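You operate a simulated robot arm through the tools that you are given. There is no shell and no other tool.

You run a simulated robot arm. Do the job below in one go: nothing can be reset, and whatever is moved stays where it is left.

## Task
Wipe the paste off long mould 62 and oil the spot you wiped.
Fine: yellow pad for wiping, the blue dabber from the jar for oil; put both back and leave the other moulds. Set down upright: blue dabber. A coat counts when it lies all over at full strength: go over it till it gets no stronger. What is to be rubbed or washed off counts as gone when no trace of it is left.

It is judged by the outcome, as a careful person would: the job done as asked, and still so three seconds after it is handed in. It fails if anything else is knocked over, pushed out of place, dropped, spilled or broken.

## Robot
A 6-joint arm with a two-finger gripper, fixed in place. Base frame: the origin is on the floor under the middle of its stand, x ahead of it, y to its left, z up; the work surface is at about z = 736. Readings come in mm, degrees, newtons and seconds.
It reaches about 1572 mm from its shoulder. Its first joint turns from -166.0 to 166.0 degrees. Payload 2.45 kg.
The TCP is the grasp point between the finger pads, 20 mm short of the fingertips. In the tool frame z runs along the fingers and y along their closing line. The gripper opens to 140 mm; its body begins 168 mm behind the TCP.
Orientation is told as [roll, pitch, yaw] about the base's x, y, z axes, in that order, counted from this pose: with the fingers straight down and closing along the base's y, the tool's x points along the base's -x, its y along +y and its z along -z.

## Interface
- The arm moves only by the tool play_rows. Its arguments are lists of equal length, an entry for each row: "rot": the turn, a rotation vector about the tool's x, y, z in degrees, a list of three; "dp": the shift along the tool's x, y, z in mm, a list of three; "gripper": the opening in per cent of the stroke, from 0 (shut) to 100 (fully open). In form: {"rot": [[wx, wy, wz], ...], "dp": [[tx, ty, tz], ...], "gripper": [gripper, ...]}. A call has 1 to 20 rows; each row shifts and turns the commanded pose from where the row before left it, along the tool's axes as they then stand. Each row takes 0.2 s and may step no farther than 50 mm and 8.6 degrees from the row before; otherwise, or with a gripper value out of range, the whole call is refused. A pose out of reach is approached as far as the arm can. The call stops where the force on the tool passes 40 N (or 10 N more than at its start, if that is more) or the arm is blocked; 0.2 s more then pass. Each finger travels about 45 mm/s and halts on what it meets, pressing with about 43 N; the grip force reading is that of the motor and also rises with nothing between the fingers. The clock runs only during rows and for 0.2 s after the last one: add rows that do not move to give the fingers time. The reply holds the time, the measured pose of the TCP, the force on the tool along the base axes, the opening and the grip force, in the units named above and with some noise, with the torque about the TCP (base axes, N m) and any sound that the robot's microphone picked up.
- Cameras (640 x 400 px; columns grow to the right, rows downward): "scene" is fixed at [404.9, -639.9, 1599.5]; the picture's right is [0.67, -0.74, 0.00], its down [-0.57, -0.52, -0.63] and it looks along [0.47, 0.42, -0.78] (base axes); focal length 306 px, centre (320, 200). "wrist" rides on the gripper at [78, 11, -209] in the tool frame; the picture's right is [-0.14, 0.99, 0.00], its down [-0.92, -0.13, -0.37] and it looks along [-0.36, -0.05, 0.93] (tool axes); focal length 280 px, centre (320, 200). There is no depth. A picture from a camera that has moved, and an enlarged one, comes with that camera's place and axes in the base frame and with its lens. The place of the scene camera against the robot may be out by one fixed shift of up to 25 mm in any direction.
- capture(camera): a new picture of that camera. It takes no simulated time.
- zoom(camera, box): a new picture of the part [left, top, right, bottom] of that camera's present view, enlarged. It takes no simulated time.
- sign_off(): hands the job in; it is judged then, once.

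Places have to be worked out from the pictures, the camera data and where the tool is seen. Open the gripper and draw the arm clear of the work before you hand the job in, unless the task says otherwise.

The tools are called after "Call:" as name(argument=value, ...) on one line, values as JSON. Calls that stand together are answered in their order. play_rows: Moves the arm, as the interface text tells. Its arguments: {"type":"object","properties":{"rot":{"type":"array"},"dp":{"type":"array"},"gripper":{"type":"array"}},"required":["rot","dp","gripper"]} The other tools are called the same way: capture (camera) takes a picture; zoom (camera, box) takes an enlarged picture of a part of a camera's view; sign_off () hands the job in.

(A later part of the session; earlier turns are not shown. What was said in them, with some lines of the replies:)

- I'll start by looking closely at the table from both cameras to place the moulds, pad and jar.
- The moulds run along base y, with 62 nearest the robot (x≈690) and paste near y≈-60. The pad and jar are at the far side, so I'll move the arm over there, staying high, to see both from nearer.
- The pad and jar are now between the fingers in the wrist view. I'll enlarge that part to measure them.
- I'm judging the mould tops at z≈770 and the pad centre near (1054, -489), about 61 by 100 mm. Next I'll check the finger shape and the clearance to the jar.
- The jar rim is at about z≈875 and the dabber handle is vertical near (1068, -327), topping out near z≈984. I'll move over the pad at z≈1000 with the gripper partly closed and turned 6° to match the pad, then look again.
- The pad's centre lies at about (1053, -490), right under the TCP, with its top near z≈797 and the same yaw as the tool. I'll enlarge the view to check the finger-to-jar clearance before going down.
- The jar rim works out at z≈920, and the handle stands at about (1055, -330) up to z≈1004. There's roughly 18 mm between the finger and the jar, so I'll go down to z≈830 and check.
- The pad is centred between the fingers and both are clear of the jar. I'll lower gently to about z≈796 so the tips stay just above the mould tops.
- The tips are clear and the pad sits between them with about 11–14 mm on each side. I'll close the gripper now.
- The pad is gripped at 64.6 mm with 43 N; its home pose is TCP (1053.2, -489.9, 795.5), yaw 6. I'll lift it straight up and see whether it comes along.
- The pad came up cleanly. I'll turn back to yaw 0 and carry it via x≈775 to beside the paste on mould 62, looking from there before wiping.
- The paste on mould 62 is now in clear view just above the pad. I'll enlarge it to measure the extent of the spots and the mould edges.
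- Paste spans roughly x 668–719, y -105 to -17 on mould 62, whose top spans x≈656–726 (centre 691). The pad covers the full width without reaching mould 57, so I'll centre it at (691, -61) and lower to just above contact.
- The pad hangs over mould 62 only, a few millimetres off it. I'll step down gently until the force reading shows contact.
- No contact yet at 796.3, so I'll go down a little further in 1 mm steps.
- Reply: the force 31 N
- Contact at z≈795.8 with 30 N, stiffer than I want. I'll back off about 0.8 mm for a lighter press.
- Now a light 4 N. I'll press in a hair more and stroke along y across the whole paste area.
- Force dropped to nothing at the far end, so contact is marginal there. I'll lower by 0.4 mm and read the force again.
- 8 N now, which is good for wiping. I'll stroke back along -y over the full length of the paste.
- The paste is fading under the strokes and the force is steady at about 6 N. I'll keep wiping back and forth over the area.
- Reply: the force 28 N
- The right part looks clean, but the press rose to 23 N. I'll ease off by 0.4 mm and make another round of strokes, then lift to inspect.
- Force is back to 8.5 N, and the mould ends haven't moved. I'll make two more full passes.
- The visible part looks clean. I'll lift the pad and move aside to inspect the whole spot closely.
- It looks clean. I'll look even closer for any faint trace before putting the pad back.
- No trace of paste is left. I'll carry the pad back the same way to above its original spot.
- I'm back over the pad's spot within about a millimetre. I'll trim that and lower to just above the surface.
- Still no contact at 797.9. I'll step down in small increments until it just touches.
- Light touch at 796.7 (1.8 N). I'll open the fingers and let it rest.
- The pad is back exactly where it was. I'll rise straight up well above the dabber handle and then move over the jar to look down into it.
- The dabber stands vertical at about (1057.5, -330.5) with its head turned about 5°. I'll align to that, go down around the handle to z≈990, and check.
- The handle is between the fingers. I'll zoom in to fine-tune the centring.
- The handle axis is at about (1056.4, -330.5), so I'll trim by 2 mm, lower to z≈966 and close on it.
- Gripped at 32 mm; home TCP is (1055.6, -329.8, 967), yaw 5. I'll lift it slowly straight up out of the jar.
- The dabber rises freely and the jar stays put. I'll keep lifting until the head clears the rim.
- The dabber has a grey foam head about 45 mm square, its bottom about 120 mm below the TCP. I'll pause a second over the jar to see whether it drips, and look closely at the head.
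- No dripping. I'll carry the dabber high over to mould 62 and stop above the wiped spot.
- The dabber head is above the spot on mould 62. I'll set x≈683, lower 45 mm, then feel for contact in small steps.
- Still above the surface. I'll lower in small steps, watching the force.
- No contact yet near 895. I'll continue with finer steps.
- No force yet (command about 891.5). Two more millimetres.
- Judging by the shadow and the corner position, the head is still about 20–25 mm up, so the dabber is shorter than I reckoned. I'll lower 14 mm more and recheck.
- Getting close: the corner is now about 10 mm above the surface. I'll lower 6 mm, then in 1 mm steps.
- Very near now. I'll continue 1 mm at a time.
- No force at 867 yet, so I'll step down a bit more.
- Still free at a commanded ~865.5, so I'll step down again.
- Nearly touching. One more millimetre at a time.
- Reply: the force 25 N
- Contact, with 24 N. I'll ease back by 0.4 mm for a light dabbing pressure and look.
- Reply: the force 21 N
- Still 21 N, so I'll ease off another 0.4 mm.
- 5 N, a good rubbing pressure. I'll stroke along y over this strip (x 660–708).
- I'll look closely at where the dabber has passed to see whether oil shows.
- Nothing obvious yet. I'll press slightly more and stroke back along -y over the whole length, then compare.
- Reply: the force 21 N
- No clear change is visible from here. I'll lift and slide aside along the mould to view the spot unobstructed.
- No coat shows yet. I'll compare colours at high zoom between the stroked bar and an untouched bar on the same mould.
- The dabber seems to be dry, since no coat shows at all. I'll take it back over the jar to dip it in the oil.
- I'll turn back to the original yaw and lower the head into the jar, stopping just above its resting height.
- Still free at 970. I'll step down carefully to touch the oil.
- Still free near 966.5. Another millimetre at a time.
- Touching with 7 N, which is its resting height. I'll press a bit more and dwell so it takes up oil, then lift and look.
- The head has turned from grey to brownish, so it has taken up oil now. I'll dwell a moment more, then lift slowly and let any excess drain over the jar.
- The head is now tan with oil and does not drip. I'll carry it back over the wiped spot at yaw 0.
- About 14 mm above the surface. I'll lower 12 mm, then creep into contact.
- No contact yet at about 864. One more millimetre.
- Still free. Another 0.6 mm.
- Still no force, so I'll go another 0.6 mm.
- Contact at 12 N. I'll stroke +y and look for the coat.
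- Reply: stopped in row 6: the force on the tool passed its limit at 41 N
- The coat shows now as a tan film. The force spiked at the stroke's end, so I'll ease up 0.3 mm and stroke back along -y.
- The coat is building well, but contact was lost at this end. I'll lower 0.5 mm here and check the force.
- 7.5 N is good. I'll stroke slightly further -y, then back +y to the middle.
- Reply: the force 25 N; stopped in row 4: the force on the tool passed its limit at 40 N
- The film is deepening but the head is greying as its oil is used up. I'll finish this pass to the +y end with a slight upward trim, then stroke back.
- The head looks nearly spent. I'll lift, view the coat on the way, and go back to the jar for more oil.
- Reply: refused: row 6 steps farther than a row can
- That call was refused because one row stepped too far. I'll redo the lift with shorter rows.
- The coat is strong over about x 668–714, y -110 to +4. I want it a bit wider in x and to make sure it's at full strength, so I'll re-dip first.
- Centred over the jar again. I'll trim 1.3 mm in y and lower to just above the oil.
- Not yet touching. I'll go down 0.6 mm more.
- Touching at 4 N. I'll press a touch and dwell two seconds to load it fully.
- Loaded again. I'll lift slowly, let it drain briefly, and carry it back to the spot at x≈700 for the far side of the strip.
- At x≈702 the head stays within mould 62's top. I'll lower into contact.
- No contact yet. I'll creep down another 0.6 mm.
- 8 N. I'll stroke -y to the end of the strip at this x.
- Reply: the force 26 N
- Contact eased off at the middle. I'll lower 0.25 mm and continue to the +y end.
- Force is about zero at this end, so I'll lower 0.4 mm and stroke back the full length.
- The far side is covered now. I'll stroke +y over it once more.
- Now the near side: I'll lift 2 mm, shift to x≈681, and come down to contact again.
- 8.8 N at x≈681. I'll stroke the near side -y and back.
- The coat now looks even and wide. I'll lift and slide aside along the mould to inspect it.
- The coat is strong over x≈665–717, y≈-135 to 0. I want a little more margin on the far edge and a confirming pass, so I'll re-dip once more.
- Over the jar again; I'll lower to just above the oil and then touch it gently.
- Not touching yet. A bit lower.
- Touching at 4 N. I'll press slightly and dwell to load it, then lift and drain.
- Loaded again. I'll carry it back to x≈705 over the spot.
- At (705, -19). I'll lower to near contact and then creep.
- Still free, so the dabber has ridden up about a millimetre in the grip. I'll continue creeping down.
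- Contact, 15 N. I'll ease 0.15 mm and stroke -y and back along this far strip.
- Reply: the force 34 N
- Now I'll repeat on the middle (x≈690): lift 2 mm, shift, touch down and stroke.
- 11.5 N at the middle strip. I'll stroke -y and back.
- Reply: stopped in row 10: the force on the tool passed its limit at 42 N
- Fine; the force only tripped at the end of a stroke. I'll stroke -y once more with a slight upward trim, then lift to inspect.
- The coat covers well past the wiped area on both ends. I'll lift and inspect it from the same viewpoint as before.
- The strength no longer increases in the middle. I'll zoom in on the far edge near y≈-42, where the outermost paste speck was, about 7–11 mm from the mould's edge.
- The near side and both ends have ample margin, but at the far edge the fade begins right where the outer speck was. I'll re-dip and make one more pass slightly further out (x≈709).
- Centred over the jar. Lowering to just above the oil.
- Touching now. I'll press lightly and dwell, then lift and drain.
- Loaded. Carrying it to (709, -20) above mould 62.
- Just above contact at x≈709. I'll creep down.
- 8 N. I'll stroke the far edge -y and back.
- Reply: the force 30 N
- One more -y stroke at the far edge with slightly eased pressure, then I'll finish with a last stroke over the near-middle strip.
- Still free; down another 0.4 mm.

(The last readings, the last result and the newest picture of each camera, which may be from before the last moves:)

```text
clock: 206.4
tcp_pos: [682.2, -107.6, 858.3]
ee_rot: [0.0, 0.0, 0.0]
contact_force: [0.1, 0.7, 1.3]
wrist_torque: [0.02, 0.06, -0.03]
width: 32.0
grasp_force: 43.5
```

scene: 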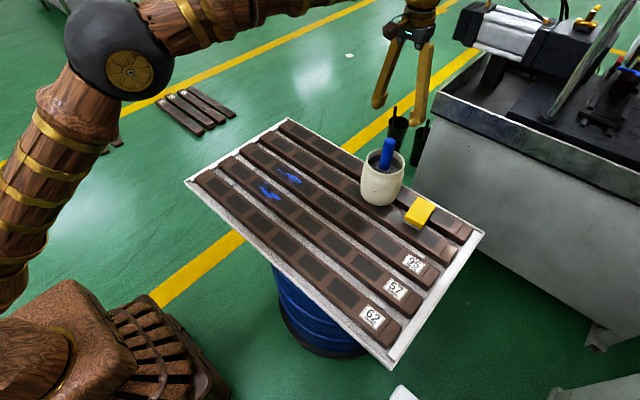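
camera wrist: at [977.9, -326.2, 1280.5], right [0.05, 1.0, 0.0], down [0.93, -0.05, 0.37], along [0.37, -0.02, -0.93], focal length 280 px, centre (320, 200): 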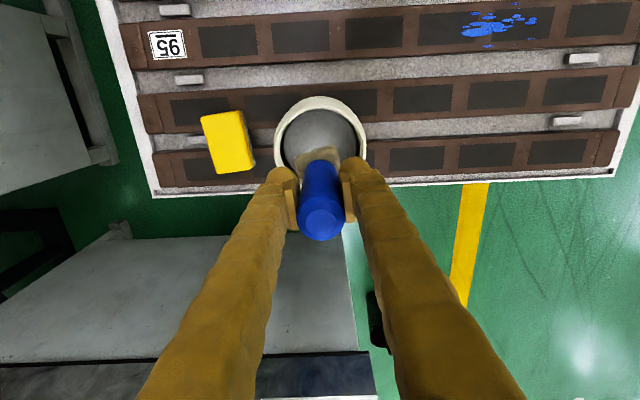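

Just touching. A bit more, then stroke +y and back.

Call:
play_rows(rot=[[0, 0, 0], [0, 0, 0], [0, 0, 0], [0, 0, 0], [0, 0, 0], [0, 0, 0], [0, 0, 0], [0, 0, 0], [0, 0, 0], [0, 0, 0], [0, 0, 0], [0, 0, 0]], dp=[[0, 0, 0.25], [0, 8, 0], [0, 8, 0], [0, 8, 0], [0, 8, 0], [0, 8, 0], [0, 8, 0], [0, 8, 0], [0, 8, 0], [0, 8, 0], [0, 8, 0], [0, 8, 0]], gripper=[10, 10, 10, 10, 10, 10, 10, 10, 10, 10, 10, 10])

Call:
play_rows(rot=[[0, 0, 0], [0, 0, 0], [0, 0, 0], [0, 0, 0], [0, 0, 0], [0, 0, 0], [0, 0, 0], [0, 0, 0], [0, 0, 0], [0, 0, 0], [0, 0, 0]], dp=[[0, -8, 0], [0, -8, 0], [0, -8, 0], [0, -8, 0], [0, -8, 0], [0, -8, 0], [0, -8, 0], [0, -8, 0], [0, -8, 0], [0, -8, 0], [0, -8, 0]], gripper=[10, 10, 10, 10, 10, 10, 10, 10, 10, 10, 10])

Call:
play_rows(rot=[[0, 0, 0], [0, 0, 0], [0, 0, 0], [0, 0, 0], [0, 0, 0], [0, 0, 0], [0, 0, 0], [0, 0, 0], [0, 0, 0], [0, 0, 0]], dp=[[0, 0, -10], [0, 0, -40], [0, 0, -45], [0, 0, -45], [0, 0, -45], [0, 0, -27], [-18, 9, 0], [-18, 9, 0], [-18, 9, 0], [-19, 8, 0]], gripper=[10, 10, 10, 10, 10, 10, 10, 10, 10, 10])

Call:
zoom(camera="wrist", box=[240, 50, 400, 150])

Call:
zoom(camera="wrist", box=[300, 85, 360, 125])

Call:
zoom(camera="scene", box=[220, 170, 280, 230])

```text
clock: 209.0
tcp_pos: [682.8, -19.6, 858.8]
ee_rot: [0.0, 0.0, 0.0]
contact_force: [-0.4, -4.2, 5.2]
wrist_torque: [-0.24, -0.07, -0.07]
width: 32.1
grasp_force: 42.6
```

```text
clock: 211.4
tcp_pos: [683.0, -107.8, 858.4]
ee_rot: [0.0, 0.0, 0.0]
contact_force: [-0.5, 0.1, -0.7]
wrist_torque: [-0.01, -0.05, 0.03]
width: 32.3
grasp_force: 43.1
```

```text
clock: 213.6
tcp_pos: [756.1, -73.3, 1070.3]
ee_rot: [0.0, 0.0, 0.0]
contact_force: [-0.4, 0.4, -1.7]
wrist_torque: [-0.01, 0.03, -0.02]
width: 32.1
grasp_force: 43.1
```

```text
4.00 times, centred on (320, 100) of wrist
camera zoom: at [678.0, -62.0, 1279.0], right [0.14, 0.99, 0.0], down [0.92, -0.13, 0.37], along [0.37, -0.05, -0.93], focal length 1122 px, centre (320, 600)
```

zoom: 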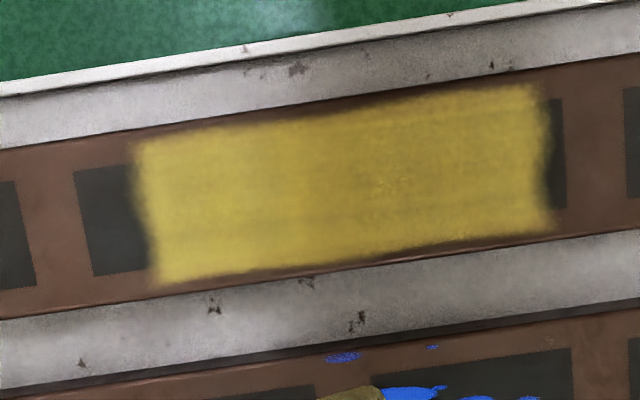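

```text
10.00 times, centred on (330, 105) of wrist
camera zoom: at [678.0, -62.0, 1279.0], right [0.14, 0.99, 0.0], down [0.92, -0.13, 0.37], along [0.37, -0.05, -0.93], focal length 2804 px, centre (220, 1150)
```

zoom: 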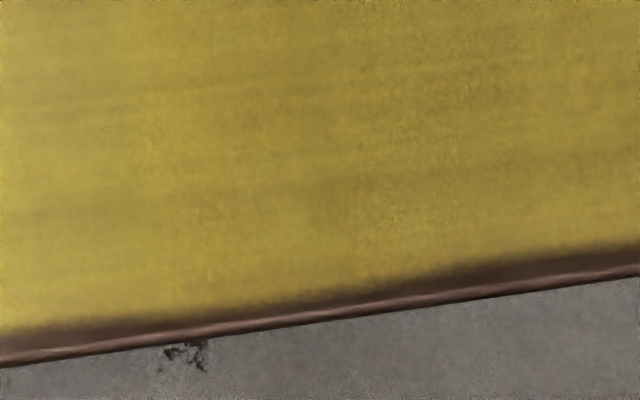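

```text
6.67 times, centred on (250, 200) of scene
camera zoom: at [404.9, -639.9, 1599.5], right [0.67, -0.74, 0.0], down [-0.57, -0.52, -0.63], along [0.47, 0.42, -0.78], focal length 2042 px, centre (787, 200)
```

zoom: 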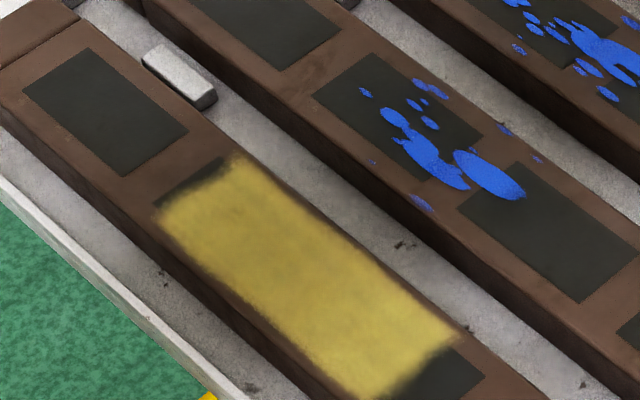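

The coat now fills a sharply bounded patch evenly and its far border no longer moves, so it seems saturated. I'll zoom in on the two ends to check for any weak spots.

Call:
zoom(camera="wrist", box=[320, 65, 390, 115])

Call:
zoom(camera="wrist", box=[265, 75, 335, 125])

Call:
zoom(camera="scene", box=[232, 190, 268, 230])

```text
8.00 times, centred on (355, 90) of wrist
camera zoom: at [678.0, -62.0, 1279.0], right [0.14, 0.99, 0.0], down [0.92, -0.13, 0.37], along [0.37, -0.05, -0.93], focal length 2243 px, centre (40, 1080)
```

zoom: 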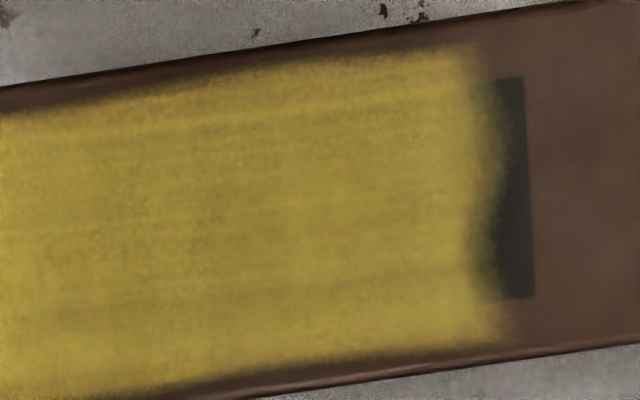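

```text
8.00 times, centred on (300, 100) of wrist
camera zoom: at [678.0, -62.0, 1279.0], right [0.14, 0.99, 0.0], down [0.92, -0.13, 0.37], along [0.37, -0.05, -0.93], focal length 2243 px, centre (480, 1000)
```

zoom: 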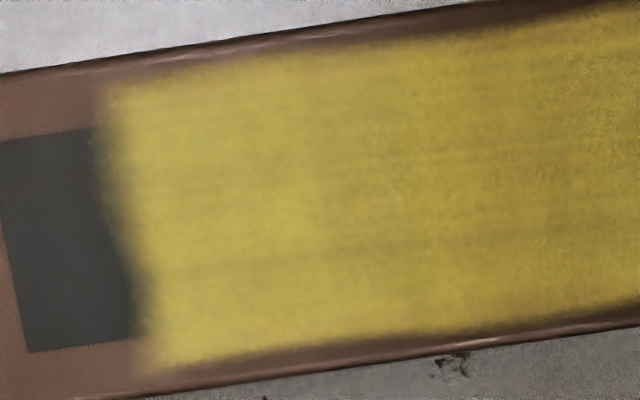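

```text
10.00 times, centred on (250, 210) of scene
camera zoom: at [404.9, -639.9, 1599.5], right [0.67, -0.74, 0.0], down [-0.57, -0.52, -0.63], along [0.47, 0.42, -0.78], focal length 3064 px, centre (1020, 100)
```

zoom: 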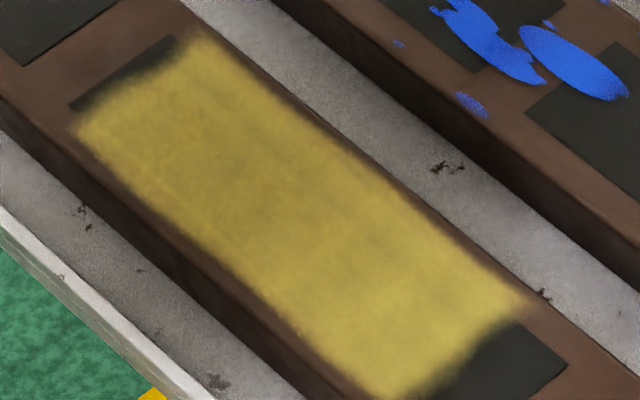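

The coat is uniform with no weak spots over the whole wiped area. Now I'll take the dabber back to the jar.

Call:
play_rows(rot=[[0, 0, 0], [0, 0, 0], [0, 0, 0], [0, 0, 0], [0, 0, 0], [0, 0, 0], [0, 0, 0], [0, 0, 0], [0, 0, 0], [0, 0, -5]], dp=[[-33.36, -28.5, 0], [-33.36, -28.5, 0], [-33.36, -28.5, 0], [-33.36, -28.5, 0], [-33.36, -28.5, 0], [-33.36, -28.5, 0], [-33.36, -28.5, 0], [-33.36, -28.5, 0], [-33.36, -28.5, 0], [0, 0, 0]], gripper=[10, 10, 10, 10, 10, 10, 10, 10, 10, 10])

Call:
capture(camera="wrist")

Call:
zoom(camera="scene", box=[360, 80, 430, 210])

```text
clock: 215.8
tcp_pos: [1056.2, -329.6, 1070.6]
ee_rot: [0.0, 0.1, 5.0]
contact_force: [-0.6, -0.2, -0.2]
wrist_torque: [-0.01, 0.02, 0.02]
width: 32.3
grasp_force: 43.3
```

```text
taken
camera wrist: at [977.0, -326.1, 1279.6], right [0.05, 1.0, 0.0], down [0.93, -0.05, 0.37], along [0.37, -0.02, -0.93], focal length 280 px, centre (320, 200)
```

wrist: 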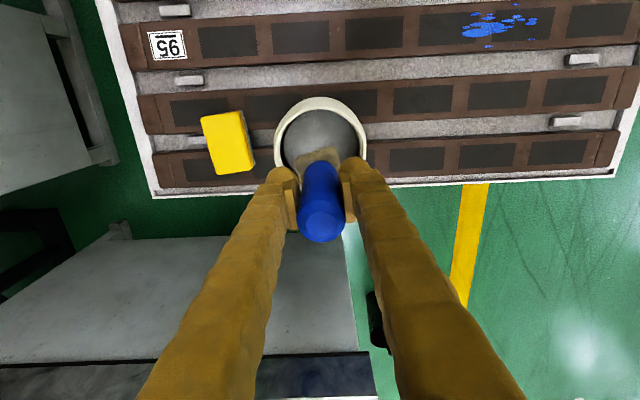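

```text
3.08 times, centred on (395, 145) of scene
camera zoom: at [404.9, -639.9, 1599.5], right [0.67, -0.74, 0.0], down [-0.57, -0.52, -0.63], along [0.47, 0.42, -0.78], focal length 943 px, centre (89, 369)
```

zoom: 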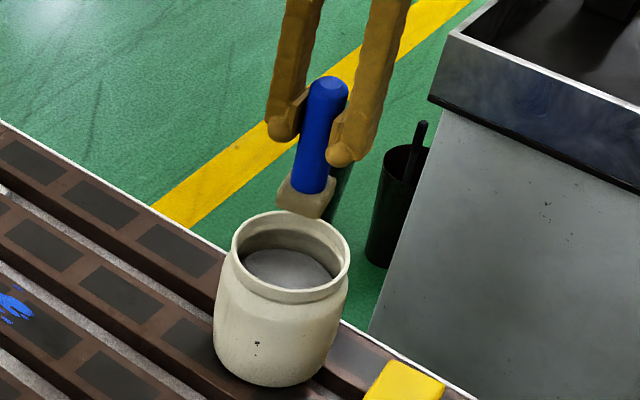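

Lowering the dabber into the jar to just above its resting height.

Call:
play_rows(rot=[[0, 0, 0], [0, 0, 0], [0, 0, 0], [0, 0, 0], [0, 0, 0], [0, 0, 0], [0, 0, 0]], dp=[[0, 0, 20], [0, 0, 20], [0, 0, 20], [0, 0, 20], [0, 0, 15], [0, 0, 9], [0, 0, 2.5]], gripper=[10, 10, 10, 10, 10, 10, 10])

Call:
play_rows(rot=[[0, 0, 0], [0, 0, 0]], dp=[[0, 0, 0.6], [0, 0, 0]], gripper=[10, 10])

```text
clock: 217.4
tcp_pos: [1055.9, -330.6, 962.5]
ee_rot: [0.1, 0.0, 5.0]
contact_force: [-0.1, -0.6, -0.9]
wrist_torque: [-0.01, 0.03, 0.01]
width: 32.1
grasp_force: 43.8
```

```text
clock: 218.0
tcp_pos: [1056.2, -329.9, 963.2]
ee_rot: [0.0, 0.0, 5.0]
contact_force: [0.1, 1.0, -1.3]
wrist_torque: [-0.02, -0.04, 0.02]
width: 32.1
grasp_force: 43.9
```

Call:
play_rows(rot=[[0, 0, 0], [0, 0, 0]], dp=[[0, 0, 0.5], [0, 0, 0]], gripper=[10, 10])

```text
clock: 218.6
tcp_pos: [1054.8, -330.1, 962.2]
ee_rot: [0.0, 0.0, 5.0]
contact_force: [-0.1, 0.2, 1.0]
wrist_torque: [-0.01, 0.04, 0.02]
width: 32.0
grasp_force: 43.3
```

A first hint of contact. A touch more to confirm.

Call:
play_rows(rot=[[0, 0, 0], [0, 0, 0]], dp=[[0, 0, 0.25], [0, 0, 0]], gripper=[10, 10])

Call:
zoom(camera="wrist", box=[250, 90, 390, 240])

Call:
zoom(camera="scene", box=[365, 130, 415, 210])

```text
clock: 219.2
tcp_pos: [1057.0, -328.8, 962.5]
ee_rot: [0.1, 0.0, 5.0]
contact_force: [1.4, 0.6, 0.2]
wrist_torque: [0.08, -0.03, -0.01]
width: 32.2
grasp_force: 43.0
```

```text
2.67 times, centred on (320, 165) of wrist
camera zoom: at [977.1, -325.9, 1171.3], right [0.05, 1.0, 0.0], down [0.93, -0.05, 0.37], along [0.37, -0.02, -0.93], focal length 748 px, centre (320, 293)
```

zoom: 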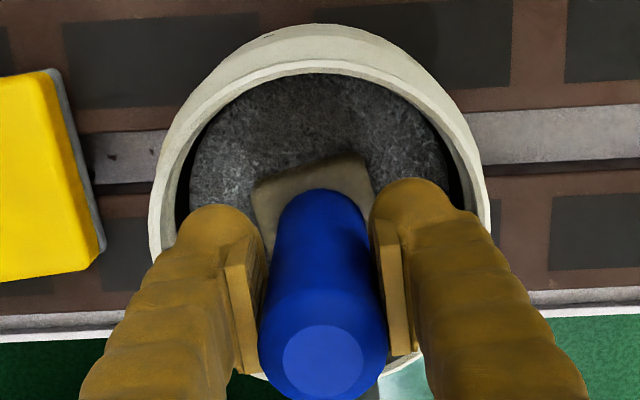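

```text
5.00 times, centred on (390, 170) of scene
camera zoom: at [404.9, -639.9, 1599.5], right [0.67, -0.74, 0.0], down [-0.57, -0.52, -0.63], along [0.47, 0.42, -0.78], focal length 1532 px, centre (-30, 350)
```

zoom: 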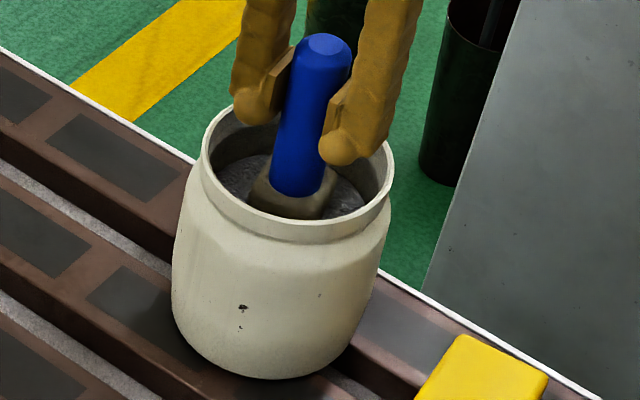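

The head is resting lightly on the oil bed and the handle is upright. I'll open the fingers gently.

Call:
play_rows(rot=[[0, 0, 0], [0, 0, 0], [0, 0, 0], [0, 0, 0], [0, 0, 0], [0, 0, 0]], dp=[[0, 0, 0.2], [0, 0, 0], [0, 0, 0], [0, 0, 0], [0, 0, 0], [0, 0, 0]], gripper=[10, 26, 34, 42, 50, 56])

Call:
zoom(camera="wrist", box=[240, 90, 400, 240])

Call:
zoom(camera="scene", box=[355, 120, 425, 210])

```text
clock: 220.6
tcp_pos: [1055.3, -328.8, 962.3]
ee_rot: [-0.1, 0.1, 5.0]
contact_force: [-0.4, -0.1, -0.8]
wrist_torque: [0.01, 0.0, 0.01]
width: 78.2
grasp_force: 0.1
```

```text
2.67 times, centred on (320, 165) of wrist
camera zoom: at [977.2, -325.8, 1171.0], right [0.05, 1.0, 0.0], down [0.93, -0.05, 0.37], along [0.37, -0.02, -0.93], focal length 748 px, centre (320, 293)
```

zoom: 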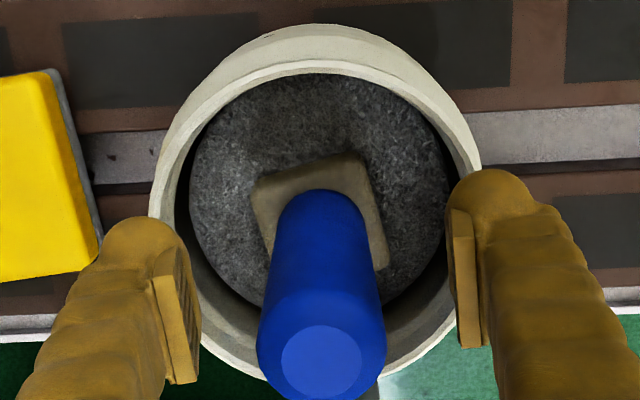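

```text
4.44 times, centred on (390, 165) of scene
camera zoom: at [404.9, -639.9, 1599.5], right [0.67, -0.74, 0.0], down [-0.57, -0.52, -0.63], along [0.47, 0.42, -0.78], focal length 1362 px, centre (9, 356)
```

zoom: 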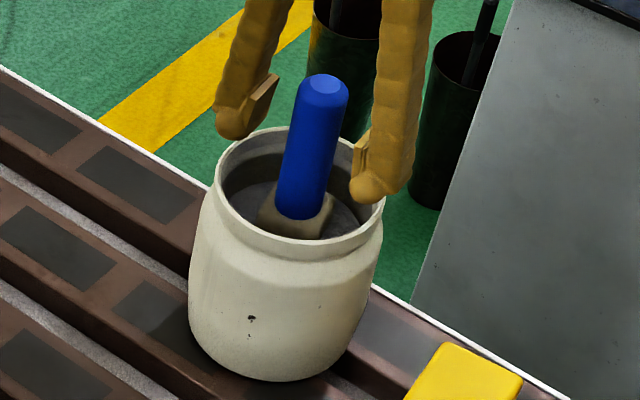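

The dabber stands upright by itself in the jar. I'll rise straight up, clear of the handle, then draw back.

Call:
play_rows(rot=[[0, 0, 0], [0, 0, 0], [0, 0, 0], [0, 0, 0], [0, 0, 0], [0, 0, 0], [0, 0, 0], [0, 0, 0]], dp=[[0, 0, -8], [0, 0, -15], [0, 0, -25], [0, 0, -35], [0, 0, -40], [0, 0, -40], [0, 0, -40], [0, 0, -30]], gripper=[56, 56, 56, 56, 56, 56, 56, 56])

Call:
capture(camera="wrist")

Call:
capture(camera="scene")

```text
clock: 222.4
tcp_pos: [1055.8, -329.7, 1195.0]
ee_rot: [0.1, 0.1, 4.9]
contact_force: [0.3, 0.5, 0.1]
wrist_torque: [0.01, 0.01, -0.03]
width: 78.4
grasp_force: 0.1
```

```text
taken
camera wrist: at [976.8, -325.7, 1404.2], right [0.05, 1.0, 0.0], down [0.93, -0.05, 0.37], along [0.37, -0.02, -0.93], focal length 280 px, centre (320, 200)
```

wrist: 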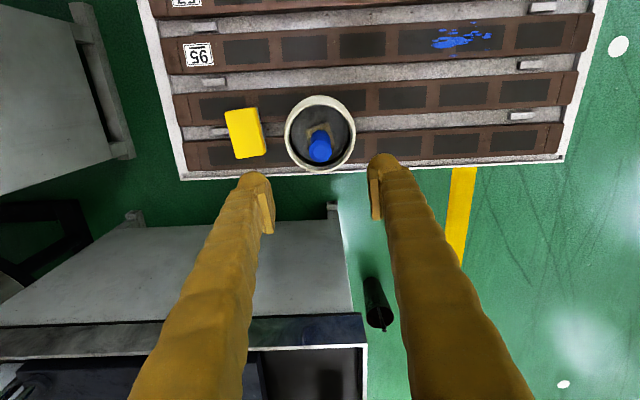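

```text
taken
```

scene: 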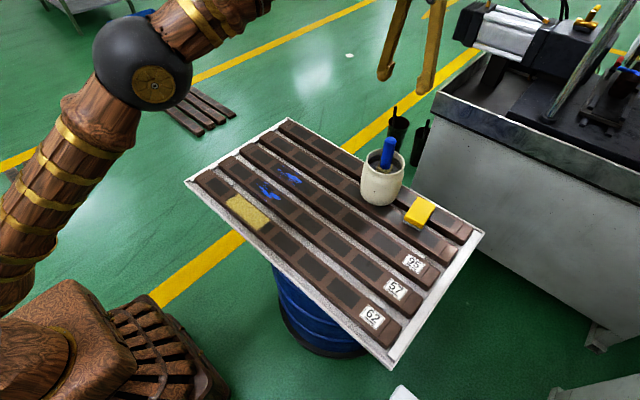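

Dabber, jar and pad all stand in their places. I'll withdraw the open gripper to the start position and check the whole table a last time.

Call:
play_rows(rot=[[0, 0, 5], [0, 0, 0], [0, 0, 0], [0, 0, 0], [0, 0, 0], [0, 0, 0], [0, 0, 0], [0, 0, 0], [0, 0, 0], [0, 0, 0], [0, 0, 0], [0, 0, 0], [0, 0, 0]], dp=[[0, 0, 0], [30, 29, 0], [30, 29, 0], [30, 29, 0], [30, 29, 0], [30, 29, 0], [30, 29, 0], [30, 29, 0], [30, 29, 0], [30, 29, 0], [30, 29, 0], [30, 29, 0], [27, 29, 0]], gripper=[56, 70, 85, 100, 100, 100, 100, 100, 100, 100, 100, 100, 100])

Call:
capture(camera="scene")

Call:
zoom(camera="wrist", box=[20, 70, 440, 330])

Call:
zoom(camera="scene", box=[345, 120, 485, 240])

Call:
zoom(camera="scene", box=[180, 150, 320, 250])

```text
clock: 225.2
tcp_pos: [699.5, 18.7, 1194.4]
ee_rot: [0.0, -0.1, 0.1]
contact_force: [-0.3, -0.3, 0.2]
wrist_torque: [-0.01, 0.05, 0.02]
width: 140.2
grasp_force: 0.0
```

```text
taken
```

scene: 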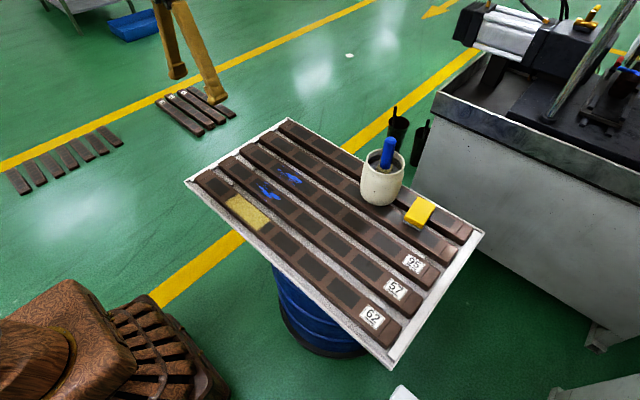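

```text
1.52 times, centred on (230, 200) of wrist
camera zoom: at [621.1, 28.8, 1404.0], right [0.14, 0.99, 0.0], down [0.92, -0.13, 0.37], along [0.36, -0.05, -0.93], focal length 427 px, centre (457, 200)
```

zoom: 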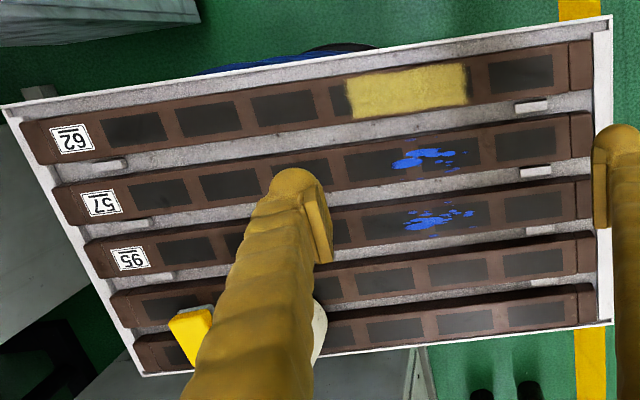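

```text
3.33 times, centred on (415, 180) of scene
camera zoom: at [404.9, -639.9, 1599.5], right [0.67, -0.74, 0.0], down [-0.57, -0.52, -0.63], along [0.47, 0.42, -0.78], focal length 1021 px, centre (3, 267)
```

zoom: 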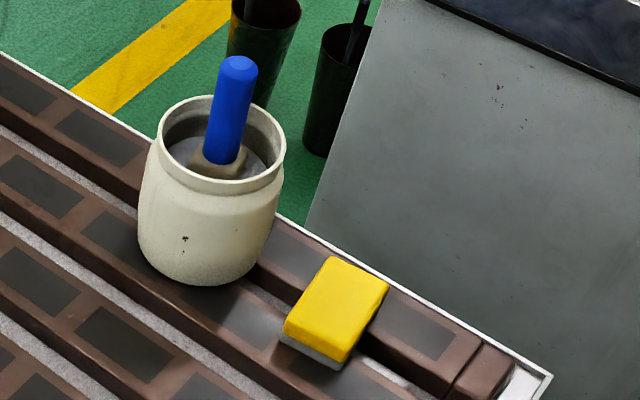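

```text
4.00 times, centred on (250, 200) of scene
camera zoom: at [404.9, -639.9, 1599.5], right [0.67, -0.74, 0.0], down [-0.57, -0.52, -0.63], along [0.47, 0.42, -0.78], focal length 1226 px, centre (600, 200)
```

zoom: 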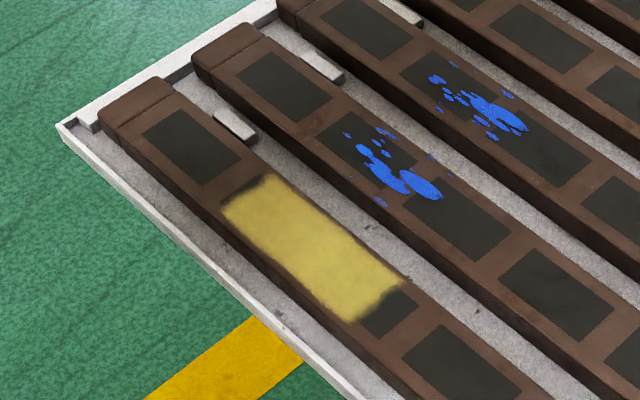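

The paste on mould 62 is gone and the spot has an even oil coat. Moulds 57 and 95 are untouched, the pad and the upright dabber are back in place, and the arm is clear with the gripper open. I'll hand the job in.

Call:
sign_off()

```text
The job is handed in.
```

The paste is off mould 62 and the spot has a full, even coat of oil. The job is handed in.

- **Wiping:** I went over the spot with the yellow pad until close-up pictures showed no trace of paste. The pad is back where it lay.
- **Oiling:** The blue dabber was dry at first, so I dipped it in the jar. I re-dipped and went over the spot until the coat got no stronger. It covers all of the wiped area and runs a few centimetres past it at each end along the mould.
- **Everything else:** The dabber stands upright in the jar, turned a few degrees from how it stood before. The other moulds, including the paste on 57 and 95, are as they were, and nothing was spilled or knocked over. The arm is clear with the gripper open.
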